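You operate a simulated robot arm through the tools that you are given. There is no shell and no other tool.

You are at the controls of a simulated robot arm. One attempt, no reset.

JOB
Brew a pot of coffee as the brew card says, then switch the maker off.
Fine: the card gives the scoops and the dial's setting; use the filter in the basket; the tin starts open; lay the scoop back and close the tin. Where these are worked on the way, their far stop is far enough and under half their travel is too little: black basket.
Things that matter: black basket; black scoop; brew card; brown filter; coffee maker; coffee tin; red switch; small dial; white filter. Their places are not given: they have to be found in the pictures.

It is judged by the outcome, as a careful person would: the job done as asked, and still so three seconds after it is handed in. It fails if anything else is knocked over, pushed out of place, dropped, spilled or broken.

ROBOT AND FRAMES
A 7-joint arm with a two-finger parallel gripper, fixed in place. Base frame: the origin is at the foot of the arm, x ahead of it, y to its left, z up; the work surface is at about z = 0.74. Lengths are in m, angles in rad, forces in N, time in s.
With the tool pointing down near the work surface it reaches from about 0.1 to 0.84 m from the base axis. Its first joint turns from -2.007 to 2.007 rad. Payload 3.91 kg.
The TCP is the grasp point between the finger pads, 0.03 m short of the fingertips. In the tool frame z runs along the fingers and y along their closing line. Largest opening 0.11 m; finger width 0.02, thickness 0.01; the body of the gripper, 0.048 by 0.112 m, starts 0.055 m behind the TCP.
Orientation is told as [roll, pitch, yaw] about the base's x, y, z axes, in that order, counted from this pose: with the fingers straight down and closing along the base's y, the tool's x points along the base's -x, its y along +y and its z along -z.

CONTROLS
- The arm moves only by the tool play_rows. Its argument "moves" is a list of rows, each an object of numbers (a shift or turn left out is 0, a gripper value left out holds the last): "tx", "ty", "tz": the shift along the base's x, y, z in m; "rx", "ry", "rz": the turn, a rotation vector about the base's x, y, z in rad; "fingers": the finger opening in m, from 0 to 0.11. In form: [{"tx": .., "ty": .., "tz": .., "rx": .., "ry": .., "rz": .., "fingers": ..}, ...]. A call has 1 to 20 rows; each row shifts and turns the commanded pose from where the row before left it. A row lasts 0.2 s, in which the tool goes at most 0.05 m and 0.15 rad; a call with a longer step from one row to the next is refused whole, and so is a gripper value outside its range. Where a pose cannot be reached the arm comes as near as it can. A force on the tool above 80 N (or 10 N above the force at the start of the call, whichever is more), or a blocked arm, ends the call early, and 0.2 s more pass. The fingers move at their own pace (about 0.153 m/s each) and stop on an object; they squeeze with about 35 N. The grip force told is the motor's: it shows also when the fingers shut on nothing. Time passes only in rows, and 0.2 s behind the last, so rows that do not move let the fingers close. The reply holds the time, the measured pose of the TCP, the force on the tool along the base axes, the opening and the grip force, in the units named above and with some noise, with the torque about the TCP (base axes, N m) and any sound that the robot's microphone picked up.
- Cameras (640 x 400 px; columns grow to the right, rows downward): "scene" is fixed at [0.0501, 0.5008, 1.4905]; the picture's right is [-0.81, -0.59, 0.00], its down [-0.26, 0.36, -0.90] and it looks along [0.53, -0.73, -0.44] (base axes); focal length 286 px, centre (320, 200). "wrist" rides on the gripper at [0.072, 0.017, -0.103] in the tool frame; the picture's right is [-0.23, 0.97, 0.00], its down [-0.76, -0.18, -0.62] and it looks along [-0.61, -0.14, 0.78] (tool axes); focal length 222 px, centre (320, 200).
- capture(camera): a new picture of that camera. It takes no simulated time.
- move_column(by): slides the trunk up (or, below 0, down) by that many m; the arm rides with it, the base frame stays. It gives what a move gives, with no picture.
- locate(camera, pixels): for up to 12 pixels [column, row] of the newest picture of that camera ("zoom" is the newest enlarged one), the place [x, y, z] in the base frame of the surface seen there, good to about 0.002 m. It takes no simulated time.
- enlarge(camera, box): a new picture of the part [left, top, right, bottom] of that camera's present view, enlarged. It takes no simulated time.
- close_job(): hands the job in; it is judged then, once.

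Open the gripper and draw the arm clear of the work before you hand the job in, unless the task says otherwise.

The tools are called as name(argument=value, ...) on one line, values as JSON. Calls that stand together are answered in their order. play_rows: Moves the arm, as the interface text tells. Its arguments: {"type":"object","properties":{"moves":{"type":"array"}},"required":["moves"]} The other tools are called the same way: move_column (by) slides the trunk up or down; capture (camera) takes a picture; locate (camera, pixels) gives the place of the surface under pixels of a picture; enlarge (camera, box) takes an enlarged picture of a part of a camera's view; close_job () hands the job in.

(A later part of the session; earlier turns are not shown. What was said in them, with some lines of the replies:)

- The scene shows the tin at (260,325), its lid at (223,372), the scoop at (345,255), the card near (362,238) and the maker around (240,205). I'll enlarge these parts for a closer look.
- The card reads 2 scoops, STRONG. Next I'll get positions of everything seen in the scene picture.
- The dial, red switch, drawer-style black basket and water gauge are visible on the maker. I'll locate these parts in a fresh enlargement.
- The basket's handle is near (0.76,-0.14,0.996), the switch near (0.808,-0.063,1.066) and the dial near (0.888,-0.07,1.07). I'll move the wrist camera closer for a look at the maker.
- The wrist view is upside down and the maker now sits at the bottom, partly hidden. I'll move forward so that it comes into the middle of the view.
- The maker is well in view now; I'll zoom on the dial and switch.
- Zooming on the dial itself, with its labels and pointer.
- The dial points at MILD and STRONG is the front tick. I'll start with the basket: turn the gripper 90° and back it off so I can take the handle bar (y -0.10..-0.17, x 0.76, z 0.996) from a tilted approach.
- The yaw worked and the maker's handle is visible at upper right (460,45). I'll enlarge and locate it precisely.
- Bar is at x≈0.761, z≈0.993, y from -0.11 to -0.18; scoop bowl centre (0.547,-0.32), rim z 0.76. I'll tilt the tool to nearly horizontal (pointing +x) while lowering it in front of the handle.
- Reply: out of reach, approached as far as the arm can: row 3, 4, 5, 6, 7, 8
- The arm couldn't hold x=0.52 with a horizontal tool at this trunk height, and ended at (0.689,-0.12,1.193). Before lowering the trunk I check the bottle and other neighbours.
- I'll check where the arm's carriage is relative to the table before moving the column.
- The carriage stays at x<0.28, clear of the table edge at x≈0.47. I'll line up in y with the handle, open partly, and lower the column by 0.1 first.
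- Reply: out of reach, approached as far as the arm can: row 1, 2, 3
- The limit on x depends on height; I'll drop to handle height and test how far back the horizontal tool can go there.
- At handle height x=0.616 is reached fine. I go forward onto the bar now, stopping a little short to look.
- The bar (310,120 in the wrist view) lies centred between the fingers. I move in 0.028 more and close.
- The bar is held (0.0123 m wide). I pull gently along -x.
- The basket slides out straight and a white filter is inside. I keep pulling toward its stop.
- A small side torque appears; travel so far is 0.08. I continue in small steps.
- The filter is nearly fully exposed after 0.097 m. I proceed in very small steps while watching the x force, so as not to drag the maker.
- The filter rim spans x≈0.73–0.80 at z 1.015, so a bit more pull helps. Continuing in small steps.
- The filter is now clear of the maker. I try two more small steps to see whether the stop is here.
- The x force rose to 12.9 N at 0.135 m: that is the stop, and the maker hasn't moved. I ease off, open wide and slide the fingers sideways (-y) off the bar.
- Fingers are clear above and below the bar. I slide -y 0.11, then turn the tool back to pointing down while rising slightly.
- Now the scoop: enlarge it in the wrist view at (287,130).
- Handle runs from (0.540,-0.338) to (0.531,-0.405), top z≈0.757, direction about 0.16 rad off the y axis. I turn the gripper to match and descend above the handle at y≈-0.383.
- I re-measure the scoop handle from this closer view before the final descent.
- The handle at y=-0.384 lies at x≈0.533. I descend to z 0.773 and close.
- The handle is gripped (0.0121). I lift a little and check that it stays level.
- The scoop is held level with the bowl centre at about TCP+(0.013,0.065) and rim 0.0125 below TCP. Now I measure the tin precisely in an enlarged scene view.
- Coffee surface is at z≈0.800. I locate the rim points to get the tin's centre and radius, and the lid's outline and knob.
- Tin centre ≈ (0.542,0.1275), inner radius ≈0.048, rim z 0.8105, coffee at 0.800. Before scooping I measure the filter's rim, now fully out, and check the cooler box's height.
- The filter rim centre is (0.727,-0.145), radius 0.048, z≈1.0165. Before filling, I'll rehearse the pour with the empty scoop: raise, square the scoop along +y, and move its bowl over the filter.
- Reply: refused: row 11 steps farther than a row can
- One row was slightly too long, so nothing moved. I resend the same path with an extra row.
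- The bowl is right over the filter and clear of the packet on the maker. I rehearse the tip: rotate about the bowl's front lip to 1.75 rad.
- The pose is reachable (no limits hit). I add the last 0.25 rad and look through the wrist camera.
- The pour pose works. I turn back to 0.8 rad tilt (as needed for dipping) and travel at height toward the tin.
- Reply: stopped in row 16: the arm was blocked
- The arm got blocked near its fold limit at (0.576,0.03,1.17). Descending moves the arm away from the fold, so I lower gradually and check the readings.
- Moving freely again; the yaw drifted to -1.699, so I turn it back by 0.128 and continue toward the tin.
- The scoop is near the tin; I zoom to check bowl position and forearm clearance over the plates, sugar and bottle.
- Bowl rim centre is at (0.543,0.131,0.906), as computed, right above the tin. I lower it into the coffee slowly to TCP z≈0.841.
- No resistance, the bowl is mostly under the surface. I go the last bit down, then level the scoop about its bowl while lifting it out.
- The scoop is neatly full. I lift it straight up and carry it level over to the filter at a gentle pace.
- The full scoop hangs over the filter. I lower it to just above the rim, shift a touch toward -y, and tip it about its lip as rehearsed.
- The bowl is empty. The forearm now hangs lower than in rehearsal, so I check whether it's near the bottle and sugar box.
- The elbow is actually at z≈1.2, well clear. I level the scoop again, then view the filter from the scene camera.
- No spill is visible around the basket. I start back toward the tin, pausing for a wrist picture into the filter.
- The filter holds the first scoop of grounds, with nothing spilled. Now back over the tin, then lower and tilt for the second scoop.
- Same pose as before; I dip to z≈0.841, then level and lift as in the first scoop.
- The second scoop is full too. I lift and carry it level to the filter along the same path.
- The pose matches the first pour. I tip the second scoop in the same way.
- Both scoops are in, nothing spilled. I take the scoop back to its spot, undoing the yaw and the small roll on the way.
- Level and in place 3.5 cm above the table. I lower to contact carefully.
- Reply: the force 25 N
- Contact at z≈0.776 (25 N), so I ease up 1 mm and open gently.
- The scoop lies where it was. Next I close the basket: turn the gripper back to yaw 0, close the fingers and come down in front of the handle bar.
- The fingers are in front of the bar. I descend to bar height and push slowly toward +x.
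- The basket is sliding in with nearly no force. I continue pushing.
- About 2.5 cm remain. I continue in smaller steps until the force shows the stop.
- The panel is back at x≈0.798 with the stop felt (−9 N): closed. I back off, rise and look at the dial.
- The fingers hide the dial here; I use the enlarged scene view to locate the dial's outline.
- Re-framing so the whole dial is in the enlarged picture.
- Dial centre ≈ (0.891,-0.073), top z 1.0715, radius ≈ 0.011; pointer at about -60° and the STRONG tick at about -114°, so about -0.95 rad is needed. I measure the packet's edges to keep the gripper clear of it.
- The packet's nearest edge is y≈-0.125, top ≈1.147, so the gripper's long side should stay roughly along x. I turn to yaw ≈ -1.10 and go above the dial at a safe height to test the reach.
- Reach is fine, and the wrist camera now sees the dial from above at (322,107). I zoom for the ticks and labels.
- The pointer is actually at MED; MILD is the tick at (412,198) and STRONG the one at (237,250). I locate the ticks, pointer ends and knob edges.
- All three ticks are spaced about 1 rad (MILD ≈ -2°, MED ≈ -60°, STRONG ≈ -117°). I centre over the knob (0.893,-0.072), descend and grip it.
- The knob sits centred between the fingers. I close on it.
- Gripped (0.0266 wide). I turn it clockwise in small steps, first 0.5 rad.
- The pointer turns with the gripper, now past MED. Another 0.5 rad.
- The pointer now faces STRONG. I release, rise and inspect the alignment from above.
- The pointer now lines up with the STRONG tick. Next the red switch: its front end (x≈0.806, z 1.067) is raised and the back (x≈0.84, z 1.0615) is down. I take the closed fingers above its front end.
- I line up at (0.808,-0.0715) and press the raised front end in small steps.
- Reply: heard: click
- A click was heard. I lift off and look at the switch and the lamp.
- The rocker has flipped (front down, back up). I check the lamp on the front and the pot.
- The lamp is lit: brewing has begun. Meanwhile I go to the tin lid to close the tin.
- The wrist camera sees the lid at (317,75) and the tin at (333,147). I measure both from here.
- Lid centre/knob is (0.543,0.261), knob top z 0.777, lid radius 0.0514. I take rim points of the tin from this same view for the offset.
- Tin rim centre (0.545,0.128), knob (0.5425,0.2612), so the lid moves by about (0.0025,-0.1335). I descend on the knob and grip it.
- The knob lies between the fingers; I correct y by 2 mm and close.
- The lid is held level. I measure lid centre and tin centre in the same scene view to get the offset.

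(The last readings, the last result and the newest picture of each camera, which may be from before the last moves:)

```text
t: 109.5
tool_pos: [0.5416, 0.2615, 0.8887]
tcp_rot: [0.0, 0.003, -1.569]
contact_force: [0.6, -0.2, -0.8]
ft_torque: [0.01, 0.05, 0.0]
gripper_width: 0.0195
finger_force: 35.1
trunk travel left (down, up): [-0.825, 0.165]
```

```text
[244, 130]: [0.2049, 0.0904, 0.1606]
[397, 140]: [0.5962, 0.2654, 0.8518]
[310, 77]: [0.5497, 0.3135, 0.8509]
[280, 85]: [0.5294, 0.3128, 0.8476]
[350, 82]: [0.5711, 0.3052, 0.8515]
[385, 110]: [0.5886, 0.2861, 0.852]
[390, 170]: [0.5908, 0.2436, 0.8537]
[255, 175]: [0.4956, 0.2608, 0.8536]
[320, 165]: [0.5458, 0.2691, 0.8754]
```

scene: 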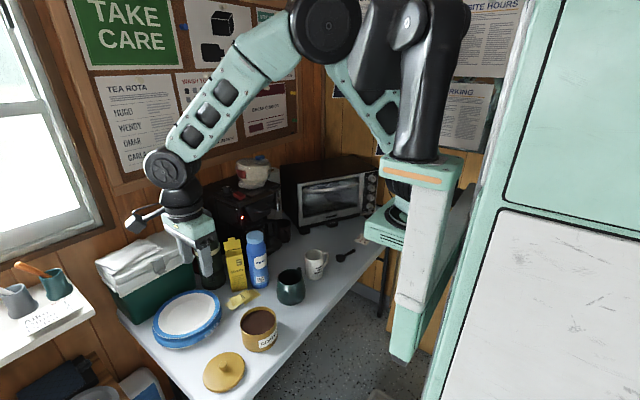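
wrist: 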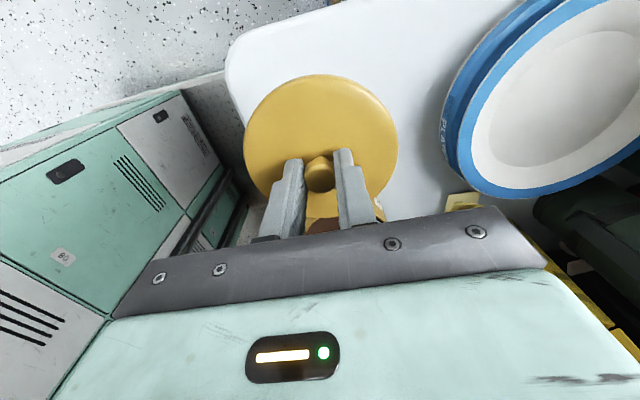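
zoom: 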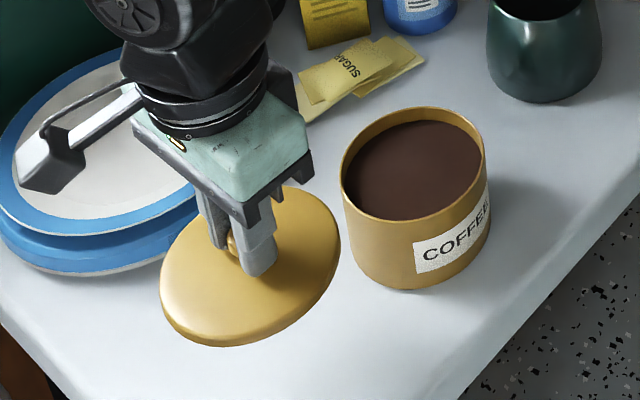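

Average offset from the two cameras is (0.003,-0.1335). I carry the lid over the tin and re-check before lowering.

play_rows(moves=[{"tz": 0.01, "ty": -0.03}, {"ty": -0.035, "tx": 0.001}, {"ty": -0.035, "tx": 0.001}, {"ty": -0.0335, "tx": 0.001}, {}])

capture(camera="wrist")

enlarge(camera="scene", box=[205, 260, 315, 360])

```text
t: 110.8
tool_pos: [0.5454, 0.1291, 0.8982]
tcp_rot: [0.0, 0.003, -1.572]
contact_force: [0.2, -0.2, 0.3]
ft_torque: [0.01, 0.0, 0.01]
gripper_width: 0.0198
finger_force: 34.9
trunk travel left (down, up): [-0.825, 0.165]
```

```text
taken
```

wrist: 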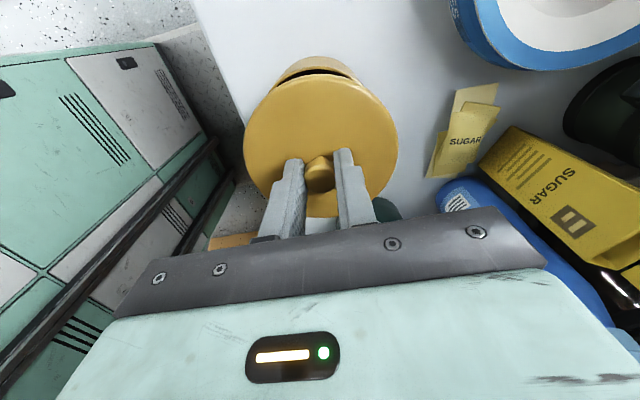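

```text
4.00 times, centred on (260, 310) of scene
```

zoom: 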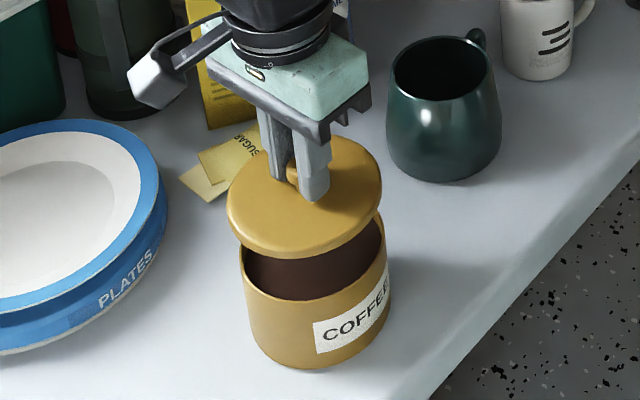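

Well aligned so far. I lower to just above the rim and check.

play_rows(moves=[{"tz": -0.015}, {"tz": -0.012}, {}])

enlarge(camera="scene", box=[205, 270, 315, 370])

enlarge(camera="wrist", box=[220, 40, 420, 240])

```text
t: 111.5
tool_pos: [0.5453, 0.1288, 0.8702]
tcp_rot: [0.001, 0.005, -1.569]
contact_force: [-0.6, 0.2, -0.4]
ft_torque: [0.01, 0.01, 0.0]
gripper_width: 0.0195
finger_force: 35.3
trunk travel left (down, up): [-0.825, 0.165]
```

```text
4.00 times, centred on (260, 320) of scene
```

zoom: 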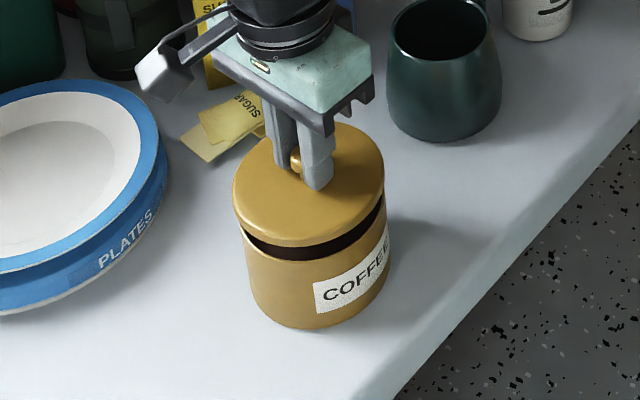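

```text
2.00 times, centred on (320, 140) of wrist
```

zoom: 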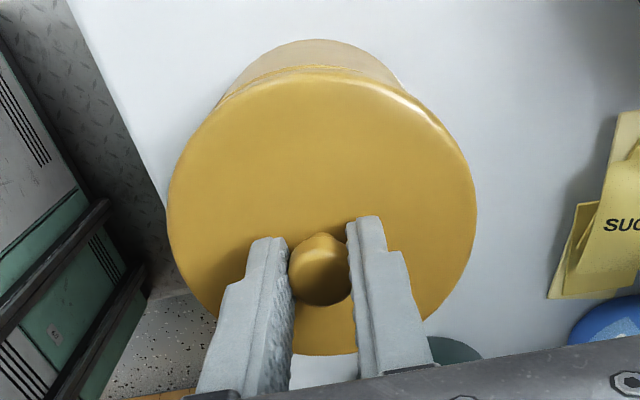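

The lid's outline looks ~2 mm off toward the image's left, so I shift by (-0.0015,-0.0015), then lower slowly to contact.

play_rows(moves=[{"tx": -0.0015, "ty": -0.0015, "tz": -0.004}, {"tz": -0.003}, {"tz": -0.002}, {"tz": -0.002}])

enlarge(camera="scene", box=[220, 290, 300, 360])

```text
t: 112.5
tool_pos: [0.5442, 0.128, 0.8592]
tcp_rot: [-0.001, 0.006, -1.569]
contact_force: [0.3, 0.6, -0.4]
ft_torque: [-0.02, 0.02, 0.0]
gripper_width: 0.0195
finger_force: 34.9
trunk travel left (down, up): [-0.825, 0.165]
```

```text
5.71 times, centred on (260, 325) of scene
```

zoom: 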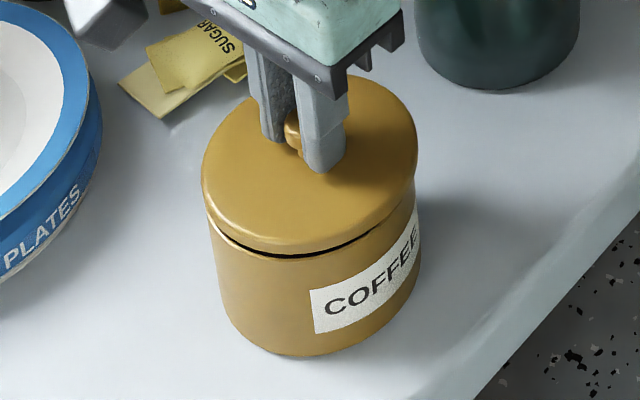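

Alignment looks good with a thin gap left. I continue down in 1.5 mm steps until contact.

play_rows(moves=[{"tz": -0.0015}, {"tz": -0.0015}, {"tz": -0.0015}])

enlarge(camera="scene", box=[220, 290, 300, 360])

```text
t: 113.3
tool_pos: [0.5436, 0.1276, 0.8546]
tcp_rot: [0.0, 0.006, -1.569]
contact_force: [0.1, -0.6, -0.6]
ft_torque: [0.01, 0.04, -0.01]
gripper_width: 0.02
finger_force: 34.8
trunk travel left (down, up): [-0.825, 0.165]
```

```text
5.71 times, centred on (260, 325) of scene
```

zoom: 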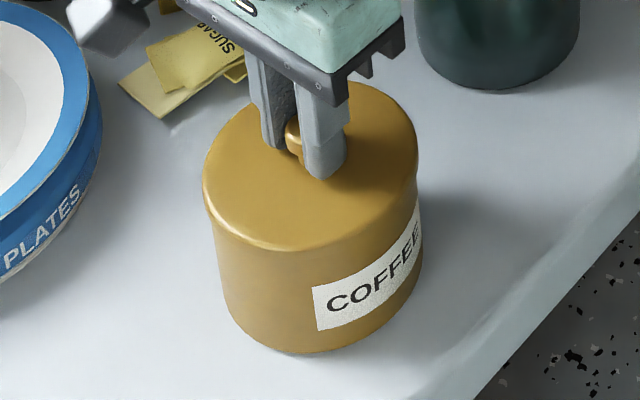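

The lid's skirt is going over the rim with no force yet. I continue down until it seats.

play_rows(moves=[{"tz": -0.0015}, {"tz": -0.0015}, {"tz": -0.0015}])

```text
t: 114.2
tool_pos: [0.5442, 0.1281, 0.8525]
tcp_rot: [0.003, 0.008, -1.57]
contact_force: [-1.0, -4.1, 39.0]
ft_torque: [-0.12, 0.04, -0.05]
gripper_width: 0.0198
finger_force: 35.7
trunk travel left (down, up): [-0.825, 0.165]
```

Contact at 39 N; it appears seated. I ease up slightly, open and lift away to inspect the lid.

play_rows(moves=[{"tz": 0.0015}, {"fingers": 0.03}, {"fingers": 0.05}, {"tz": 0.02}, {"tz": 0.03}, {"tz": 0.04}, {"tz": 0.04}])

enlarge(camera="scene", box=[220, 290, 300, 360])

capture(camera="wrist")

locate(camera="zoom", pixels=[[215, 180], [260, 120], [350, 100], [400, 130], [405, 170], [350, 215], [290, 235], [230, 215], [295, 145], [330, 160]])

```text
t: 115.8
tool_pos: [0.5442, 0.1274, 0.9826]
tcp_rot: [-0.001, 0.005, -1.569]
contact_force: [1.5, -0.4, -1.0]
ft_torque: [-0.01, 0.06, 0.01]
gripper_width: 0.0503
finger_force: 0.1
trunk travel left (down, up): [-0.825, 0.165]
heard: snap
```

```text
5.71 times, centred on (260, 325) of scene
```

zoom: 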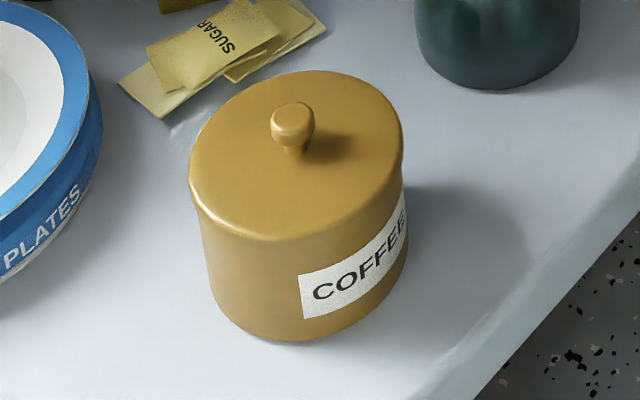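

```text
taken
```

wrist: 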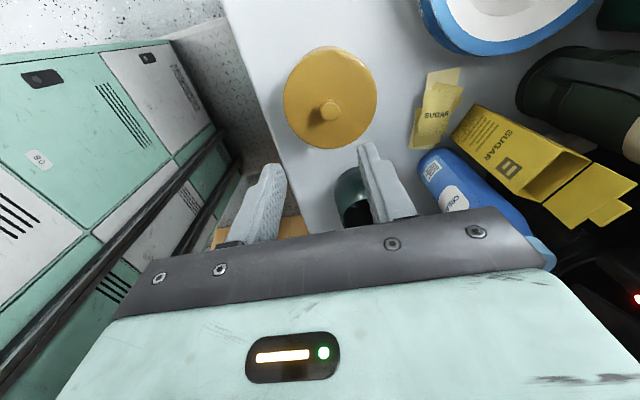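

```text
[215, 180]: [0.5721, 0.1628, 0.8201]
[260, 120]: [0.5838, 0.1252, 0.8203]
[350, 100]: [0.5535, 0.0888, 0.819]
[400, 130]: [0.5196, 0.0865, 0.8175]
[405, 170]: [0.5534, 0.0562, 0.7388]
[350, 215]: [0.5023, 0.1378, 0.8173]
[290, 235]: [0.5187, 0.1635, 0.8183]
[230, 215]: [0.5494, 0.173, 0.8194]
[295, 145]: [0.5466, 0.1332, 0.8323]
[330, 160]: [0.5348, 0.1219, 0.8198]
```

A snap was heard and the lid sits flush, though the tin looks shifted by a few millimetres. I measure tin and lid precisely.

enlarge(camera="wrist", box=[270, 30, 400, 170])

locate(camera="zoom", pixels=[[165, 190], [425, 160], [300, 60], [300, 325], [200, 95], [395, 90], [200, 285], [400, 265], [305, 225]])

enlarge(camera="scene", box=[190, 270, 310, 370])

```text
2.86 times, centred on (335, 100) of wrist
```

zoom: 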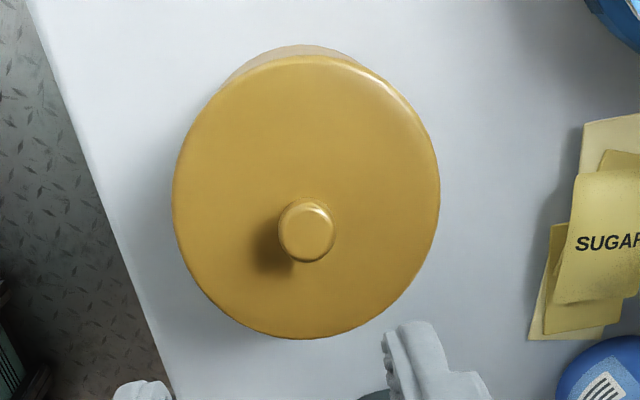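

```text
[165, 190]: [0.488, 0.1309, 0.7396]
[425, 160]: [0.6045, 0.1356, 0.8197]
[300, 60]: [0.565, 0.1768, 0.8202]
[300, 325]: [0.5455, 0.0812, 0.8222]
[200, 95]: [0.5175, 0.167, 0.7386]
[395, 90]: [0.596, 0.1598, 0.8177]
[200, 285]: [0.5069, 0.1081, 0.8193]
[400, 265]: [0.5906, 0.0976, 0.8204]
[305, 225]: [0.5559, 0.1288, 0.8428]
```

```text
4.00 times, centred on (250, 320) of scene
```

zoom: 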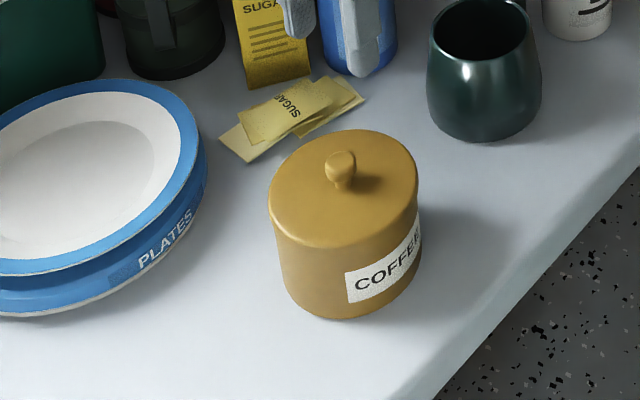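

The lid is seated concentrically (top z≈0.819). The tin moved about 1 cm, which is still its place. Now I check the maker: lamp, gauge and pot.

enlarge(camera="scene", box=[225, 180, 305, 250])

capture(camera="scene")

```text
5.71 times, centred on (265, 215) of scene
```

zoom: 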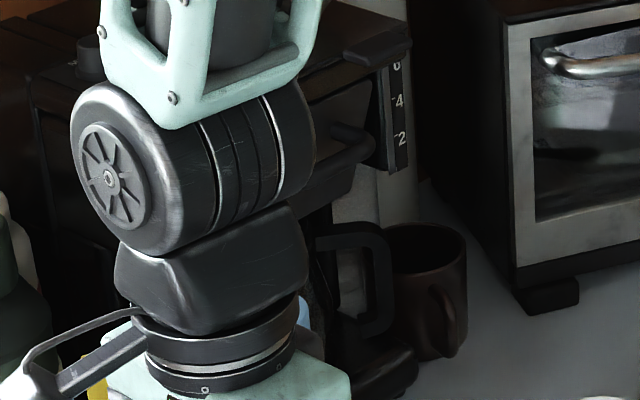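

```text
taken
```

scene: 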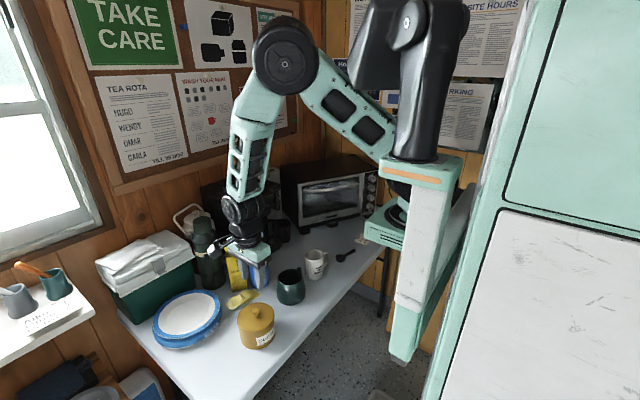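

The gauge is now empty, so the water has run through. I move back toward the switch and look at the pot and lamp from a clear pose.

play_rows(moves=[{"tz": 0.045, "fingers": 0.0}, {"tz": 0.045}, {"tz": 0.045}, {"tz": 0.045}, {"tx": 0.02, "ty": -0.035}, {"tx": 0.02, "ty": -0.035}, {"tx": 0.02, "ty": -0.035}, {"tx": 0.02, "ty": -0.035}, {"ty": -0.03, "tx": 0.02}, {"ty": -0.03, "tx": 0.02}, {}])

enlarge(camera="scene", box=[225, 170, 305, 250])

capture(camera="wrist")

```text
t: 118.2
tool_pos: [0.6633, -0.0741, 1.162]
tcp_rot: [0.0, 0.006, -1.568]
contact_force: [0.1, 0.0, 0.4]
ft_torque: [-0.01, -0.01, -0.02]
gripper_width: 0.0
finger_force: 35.1
trunk travel left (down, up): [-0.825, 0.165]
```

```text
5.00 times, centred on (265, 210) of scene
```

zoom: 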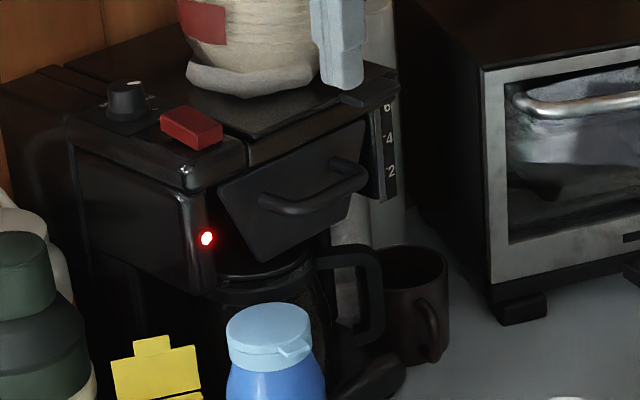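

```text
taken
```

wrist: 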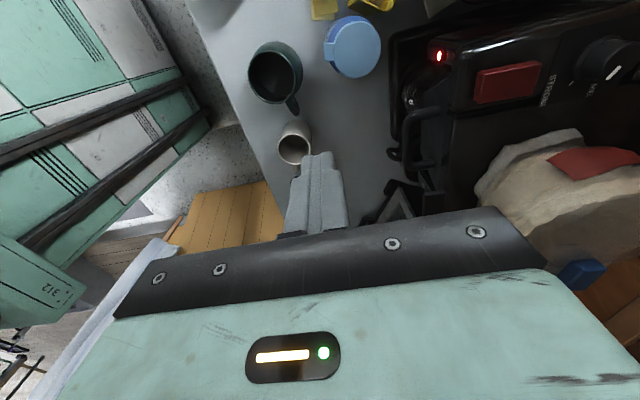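

Lamp still lit with the gauge empty. I wait a few seconds, listening for the brew's end, and check the pot's level.

play_rows(moves=[{}, {}, {}, {}, {}, {}, {}, {}, {}, {}, {}, {}, {}, {}, {}, {}, {}, {}, {}, {}])

enlarge(camera="wrist", box=[370, 20, 470, 200])

enlarge(camera="scene", box=[245, 200, 305, 255])

```text
t: 122.3
tool_pos: [0.6631, -0.0729, 1.1621]
tcp_rot: [0.002, 0.006, -1.569]
contact_force: [0.7, -0.5, 0.6]
ft_torque: [0.01, 0.01, 0.02]
gripper_width: 0.0001
finger_force: 35.1
trunk travel left (down, up): [-0.825, 0.165]
```

```text
2.22 times, centred on (420, 110) of wrist
```

zoom: 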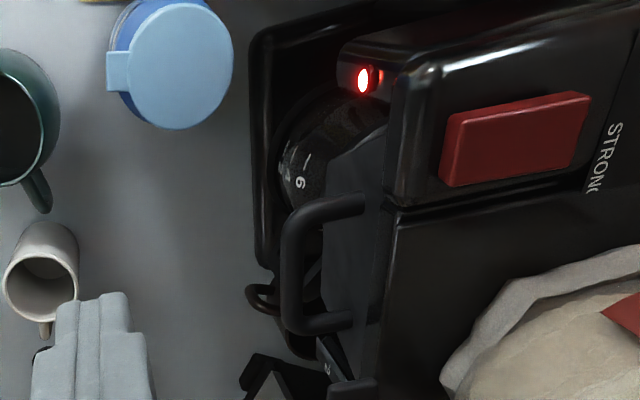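

```text
7.27 times, centred on (275, 228) of scene
```

zoom: 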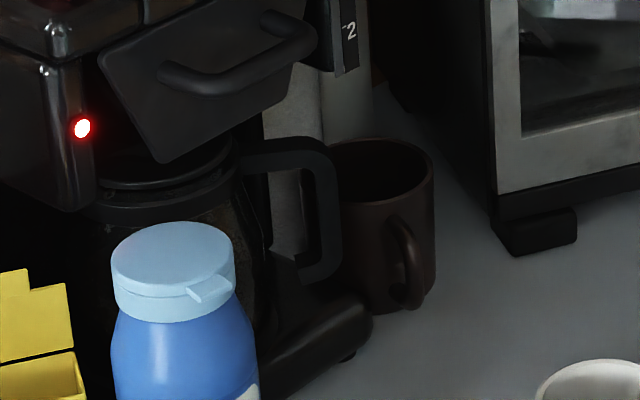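

The gauge reads empty and nothing new is heard. I wait a bit longer to be certain the brew has finished dripping.

play_rows(moves=[{"tx": -0.02, "tz": 0.03}, {"tx": -0.02, "tz": 0.03}, {"tx": -0.02, "tz": 0.03}, {"rz": 0.1}, {"rz": 0.145}, {"rz": 0.145}, {"rz": 0.145}, {"rz": 0.145}, {"rz": 0.145}, {"rz": 0.145}, {"rz": 0.145}, {"rz": 0.145}, {"rz": 0.145}, {"rz": 0.145}, {"rz": 0.02}, {}, {}, {}])

capture(camera="wrist")

enlarge(camera="wrist", box=[250, 80, 400, 200])

```text
t: 126.2
tool_pos: [0.6032, -0.0713, 1.2535]
tcp_rot: [-0.001, 0.004, 0.002]
contact_force: [0.5, 0.4, -0.1]
ft_torque: [-0.01, 0.0, 0.06]
gripper_width: 0.0
finger_force: 35.2
trunk travel left (down, up): [-0.825, 0.165]
```

```text
taken
```

wrist: 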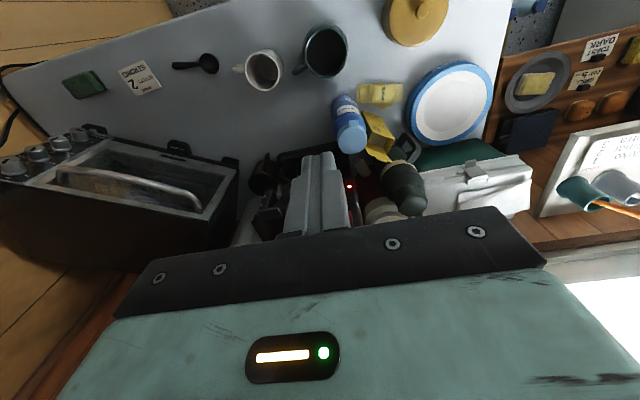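

```text
3.33 times, centred on (325, 140) of wrist
```

zoom: 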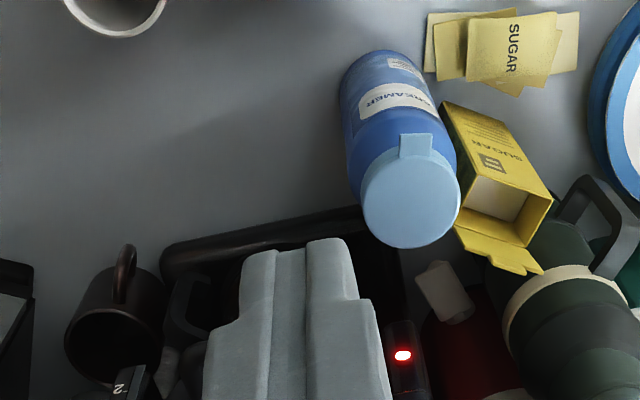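

The closed fingers hide the pot, so I open them and shift toward -y for a view of its level.

play_rows(moves=[{"ty": -0.035, "fingers": 0.11}, {"ty": -0.025}, {"tx": 0.02}, {}])

capture(camera="wrist")

enlarge(camera="wrist", box=[260, 120, 380, 220])

```text
t: 127.2
tool_pos: [0.6252, -0.1328, 1.2525]
tcp_rot: [-0.002, 0.005, 0.002]
contact_force: [-0.4, -0.6, 0.5]
ft_torque: [-0.02, 0.01, 0.01]
gripper_width: 0.11
finger_force: 0.0
trunk travel left (down, up): [-0.825, 0.165]
```

```text
taken
```

wrist: 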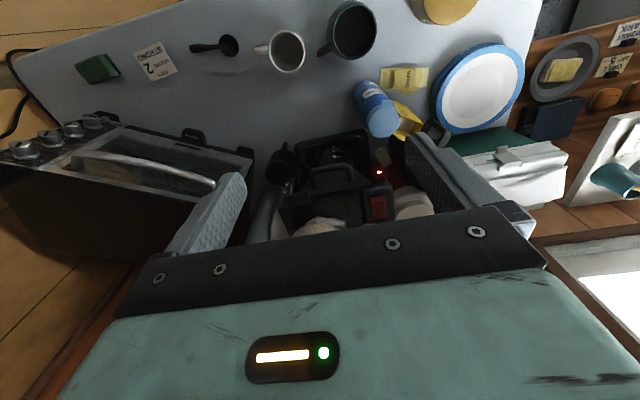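

```text
4.00 times, centred on (320, 170) of wrist
```

zoom: 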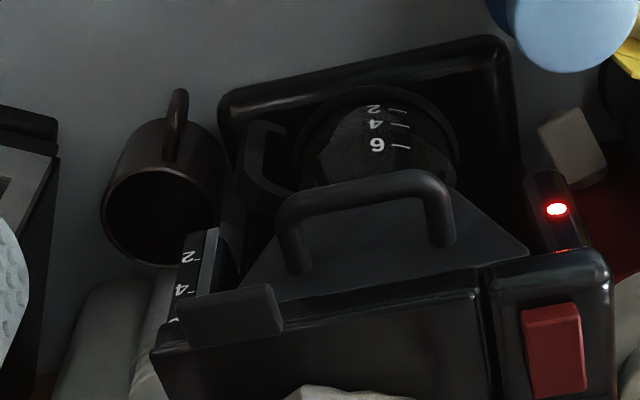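

The gauge is at zero and there's dark coffee in the pot; it's been on 25 s. Now I switch it off: turn the gripper as before, close the fingers and go above the raised rear end of the switch (0.836,-0.0715).

play_rows(moves=[{"rz": -0.143, "fingers": 0.0}, {"rz": -0.143}, {"rz": -0.143}, {"rz": -0.143}, {"rz": -0.143}, {"rz": -0.143}, {"rz": -0.143}, {"rz": -0.143}, {"rz": -0.143}, {"rz": -0.143}, {"rz": -0.143}, {"tx": 0.04, "ty": 0.015}, {"tx": 0.04, "ty": 0.015}, {"tx": 0.04, "ty": 0.015}, {"tx": 0.045, "ty": 0.016}, {"tx": 0.0455}, {"tz": -0.05}, {"tz": -0.05}, {"tz": -0.02}])

enlarge(camera="scene", box=[220, 155, 280, 205])

```text
t: 131.2
tool_pos: [0.8338, -0.07, 1.1324]
tcp_rot: [-0.001, 0.003, -1.571]
contact_force: [1.6, 0.0, -0.4]
ft_torque: [0.0, -0.01, 0.03]
gripper_width: 0.0
finger_force: 35.6
trunk travel left (down, up): [-0.825, 0.165]
```

```text
8.00 times, centred on (250, 180) of scene
```

zoom: 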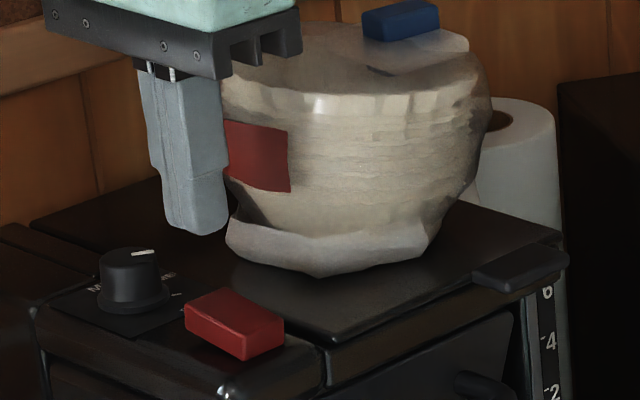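

In place above the rear half. I press down in small steps until the click.

play_rows(moves=[{"tz": -0.02, "tx": 0.003, "ty": -0.0015}, {"tz": -0.012}, {"tz": -0.002}, {"tz": -0.002}, {"tz": -0.002}])

```text
t: 132.3
tool_pos: [0.8385, -0.0724, 1.0946]
tcp_rot: [0.003, 0.005, -1.571]
contact_force: [4.6, -0.3, 8.3]
ft_torque: [-0.07, -0.11, 0.03]
gripper_width: 0.0
finger_force: 34.9
trunk travel left (down, up): [-0.825, 0.165]
heard: click
```

A click was heard. I lift away and check the lamp and the switch.

play_rows(moves=[{"tz": 0.01}, {"tz": 0.04}, {"tz": 0.04}, {"tx": -0.04}, {"tx": -0.04, "tz": 0.02}, {"tx": -0.04, "tz": 0.02}, {"tx": -0.04, "tz": 0.02}, {"tx": -0.04}])

enlarge(camera="scene", box=[225, 160, 305, 230])

capture(camera="scene")

capture(camera="wrist")

```text
t: 134.2
tool_pos: [0.6375, -0.072, 1.2431]
tcp_rot: [-0.002, 0.004, -1.571]
contact_force: [-0.4, 0.6, -0.1]
ft_torque: [-0.05, 0.02, 0.04]
gripper_width: 0.0
finger_force: 35.3
trunk travel left (down, up): [-0.825, 0.165]
heard: click
```

```text
5.71 times, centred on (265, 195) of scene
```

zoom: 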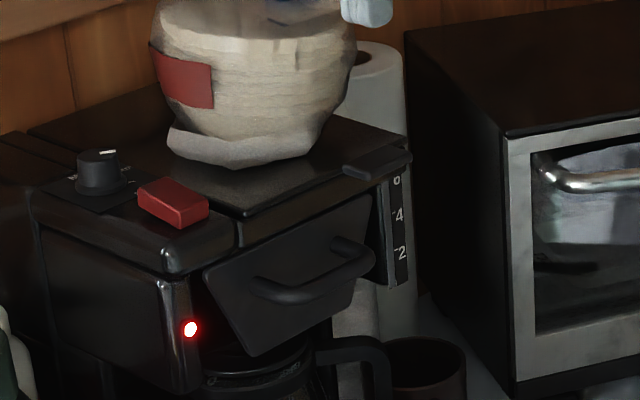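

```text
taken
```

scene: 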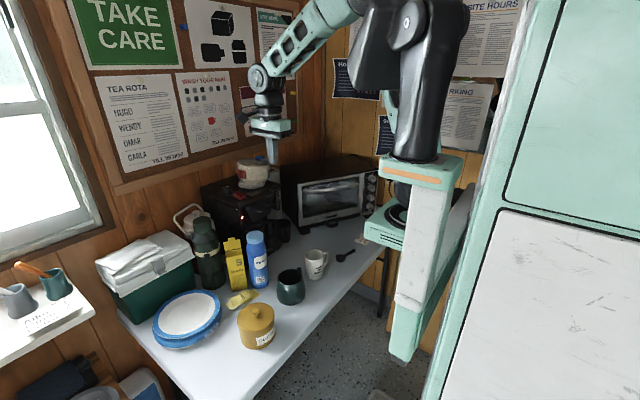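

```text
taken
```

wrist: 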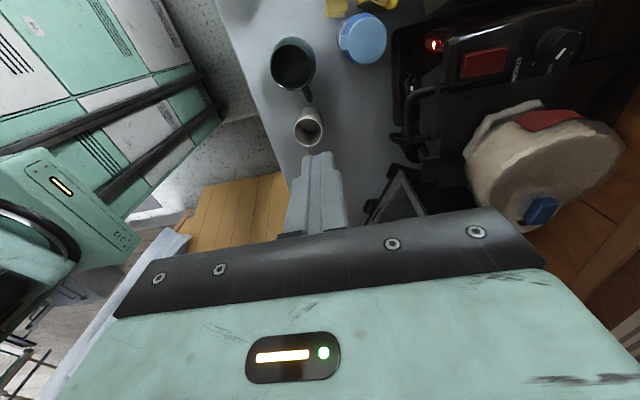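

The lamp is still lit: the second click was the rocker springing back because I hadn't pressed far enough. I return and press deeper.

play_rows(moves=[{"tx": 0.04}, {"tx": 0.04, "tz": -0.02}, {"tx": 0.04, "tz": -0.02}, {"tx": 0.04, "tz": -0.02}, {"tx": 0.04, "tz": -0.03}, {"tz": -0.03}, {"tz": -0.02}, {"tz": -0.006}, {"tz": -0.002}, {"tz": -0.002}])

```text
t: 136.3
tool_pos: [0.8387, -0.0721, 1.096]
tcp_rot: [0.003, 0.006, -1.572]
contact_force: [6.4, 1.2, 7.8]
ft_torque: [-0.02, -0.11, 0.04]
gripper_width: 0.0001
finger_force: 34.7
trunk travel left (down, up): [-0.825, 0.165]
heard: click
```

The click came again at the same height; this time I push on a few millimetres further.

play_rows(moves=[{"tz": -0.0015}, {"tz": -0.0015}, {"tz": -0.0015}])

enlarge(camera="scene", box=[220, 160, 290, 220])

```text
t: 137.2
tool_pos: [0.8385, -0.0732, 1.0948]
tcp_rot: [0.009, 0.005, -1.571]
contact_force: [13.5, 0.3, 40.6]
ft_torque: [-0.05, -0.03, 0.01]
gripper_width: 0.0
finger_force: 35.5
trunk travel left (down, up): [-0.825, 0.165]
```

```text
6.67 times, centred on (255, 190) of scene
```

zoom: 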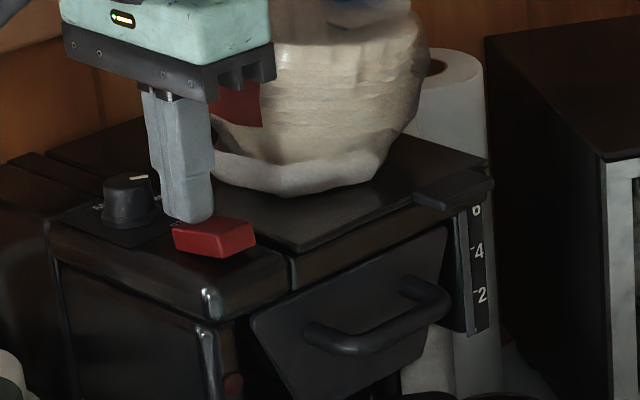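

The lamp goes dark while pressed, with the rocker at its stop (40 N). I release straight up slowly and check.

play_rows(moves=[{"tz": 0.003}, {"tz": 0.003}, {"tz": 0.004}, {"tz": 0.01}, {"tz": 0.03}])

enlarge(camera="scene", box=[220, 160, 290, 220])

```text
t: 138.3
tool_pos: [0.8378, -0.0724, 1.1387]
tcp_rot: [-0.003, 0.004, -1.571]
contact_force: [0.3, -0.3, 0.0]
ft_torque: [-0.02, -0.02, -0.03]
gripper_width: 0.0
finger_force: 34.9
trunk travel left (down, up): [-0.825, 0.165]
```

```text
6.67 times, centred on (255, 190) of scene
```

zoom: 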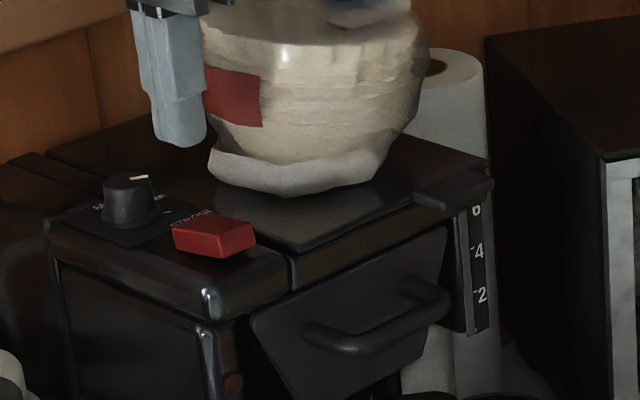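

The switch is back in its off position, the lamp is dark and no spring-back click was heard. I withdraw the arm, open the gripper and do a last inspection.

play_rows(moves=[{"tz": 0.04}, {"tz": 0.03}, {"tx": -0.045}, {"tx": -0.045}, {"tx": -0.045}, {"tx": -0.045, "tz": 0.02}, {"tx": -0.045, "tz": 0.02}, {"tx": -0.045, "tz": 0.02, "fingers": 0.11}, {"tx": -0.045, "tz": 0.02}, {"tx": -0.03}, {}, {}])

capture(camera="scene")

enlarge(camera="scene", box=[215, 150, 305, 250])

enlarge(camera="scene", box=[200, 220, 370, 360])

capture(camera="wrist")

```text
t: 140.9
tool_pos: [0.4928, -0.0736, 1.2892]
tcp_rot: [0.001, 0.006, -1.57]
contact_force: [0.0, -0.3, -0.3]
ft_torque: [0.0, -0.01, 0.01]
gripper_width: 0.1099
finger_force: 0.0
trunk travel left (down, up): [-0.825, 0.165]
```

```text
taken
```

scene: 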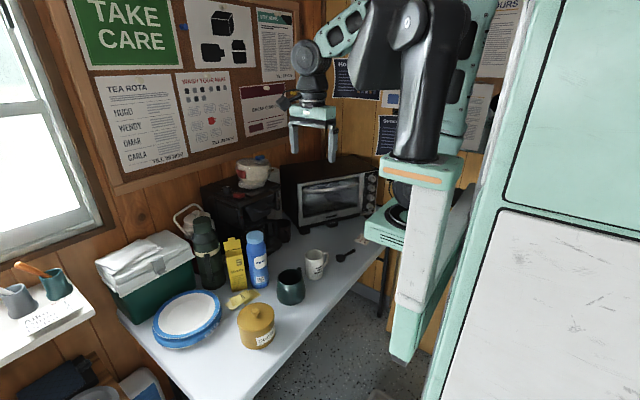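

```text
4.00 times, centred on (260, 200) of scene
```

zoom: 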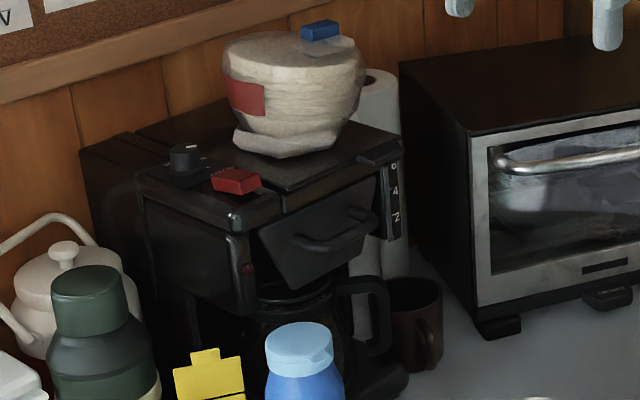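

```text
2.86 times, centred on (285, 290) of scene
```

zoom: 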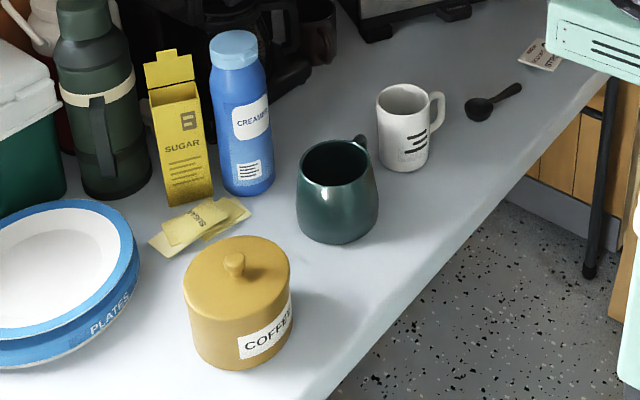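

```text
taken
```

wrist: 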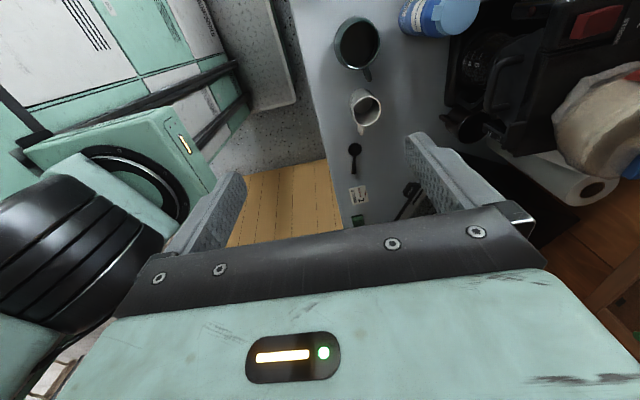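

Everything stands in place, the tin is closed and the lamp is off. One last look at the pot to confirm there's coffee in it.

enlarge(camera="wrist", box=[430, 10, 560, 130])

enlarge(camera="scene", box=[225, 205, 305, 265])

```text
3.33 times, centred on (495, 70) of wrist
```

zoom: 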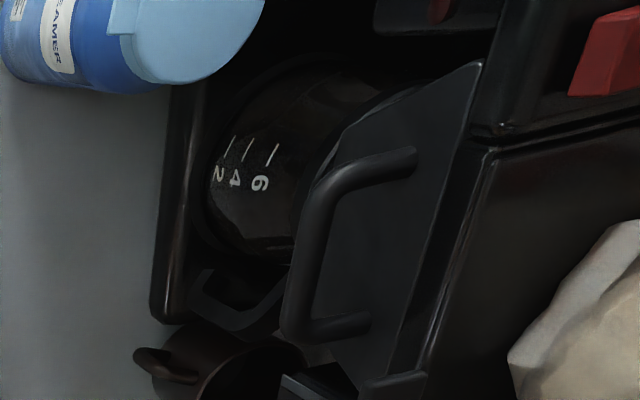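

```text
6.67 times, centred on (265, 235) of scene
```

zoom: 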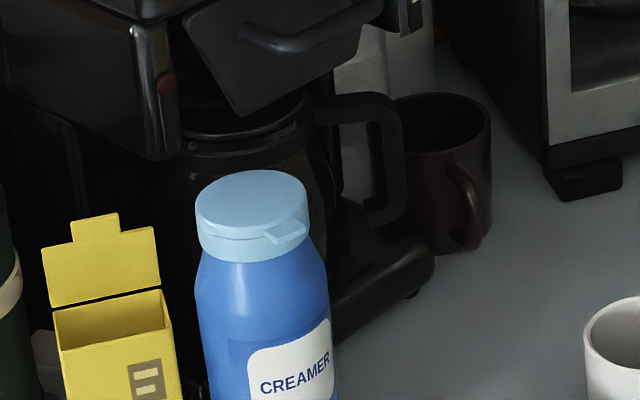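

The pot now shows dark brown coffee where it was clear before, the basket is closed, the dial is on STRONG, the scoop is back, the tin is closed and the maker is off. I hand the job in.

close_job()

```text
The job is handed in.
```

The coffee is brewed as the card says, with 2 scoops on STRONG, and the maker is switched off.

- **Brewing:** I used the white filter already in the basket, then pushed the basket back in to its stop. The water gauge ran down to empty, and the pot now looks dark with coffee. I couldn't read the level in the pot.
- **Switch:** The first press to turn it off sprang back, so the maker went off and on again briefly. The second press held, and the lamp is dark.
- **Scoop and tin:** The scoop is back where it lay. The lid went on with a snap. Pressing it on moved the tin about 1 cm.
- **Everything else:** I saw no spilled coffee, and nothing else was knocked or moved. The gripper is open and the arm is clear of the work.
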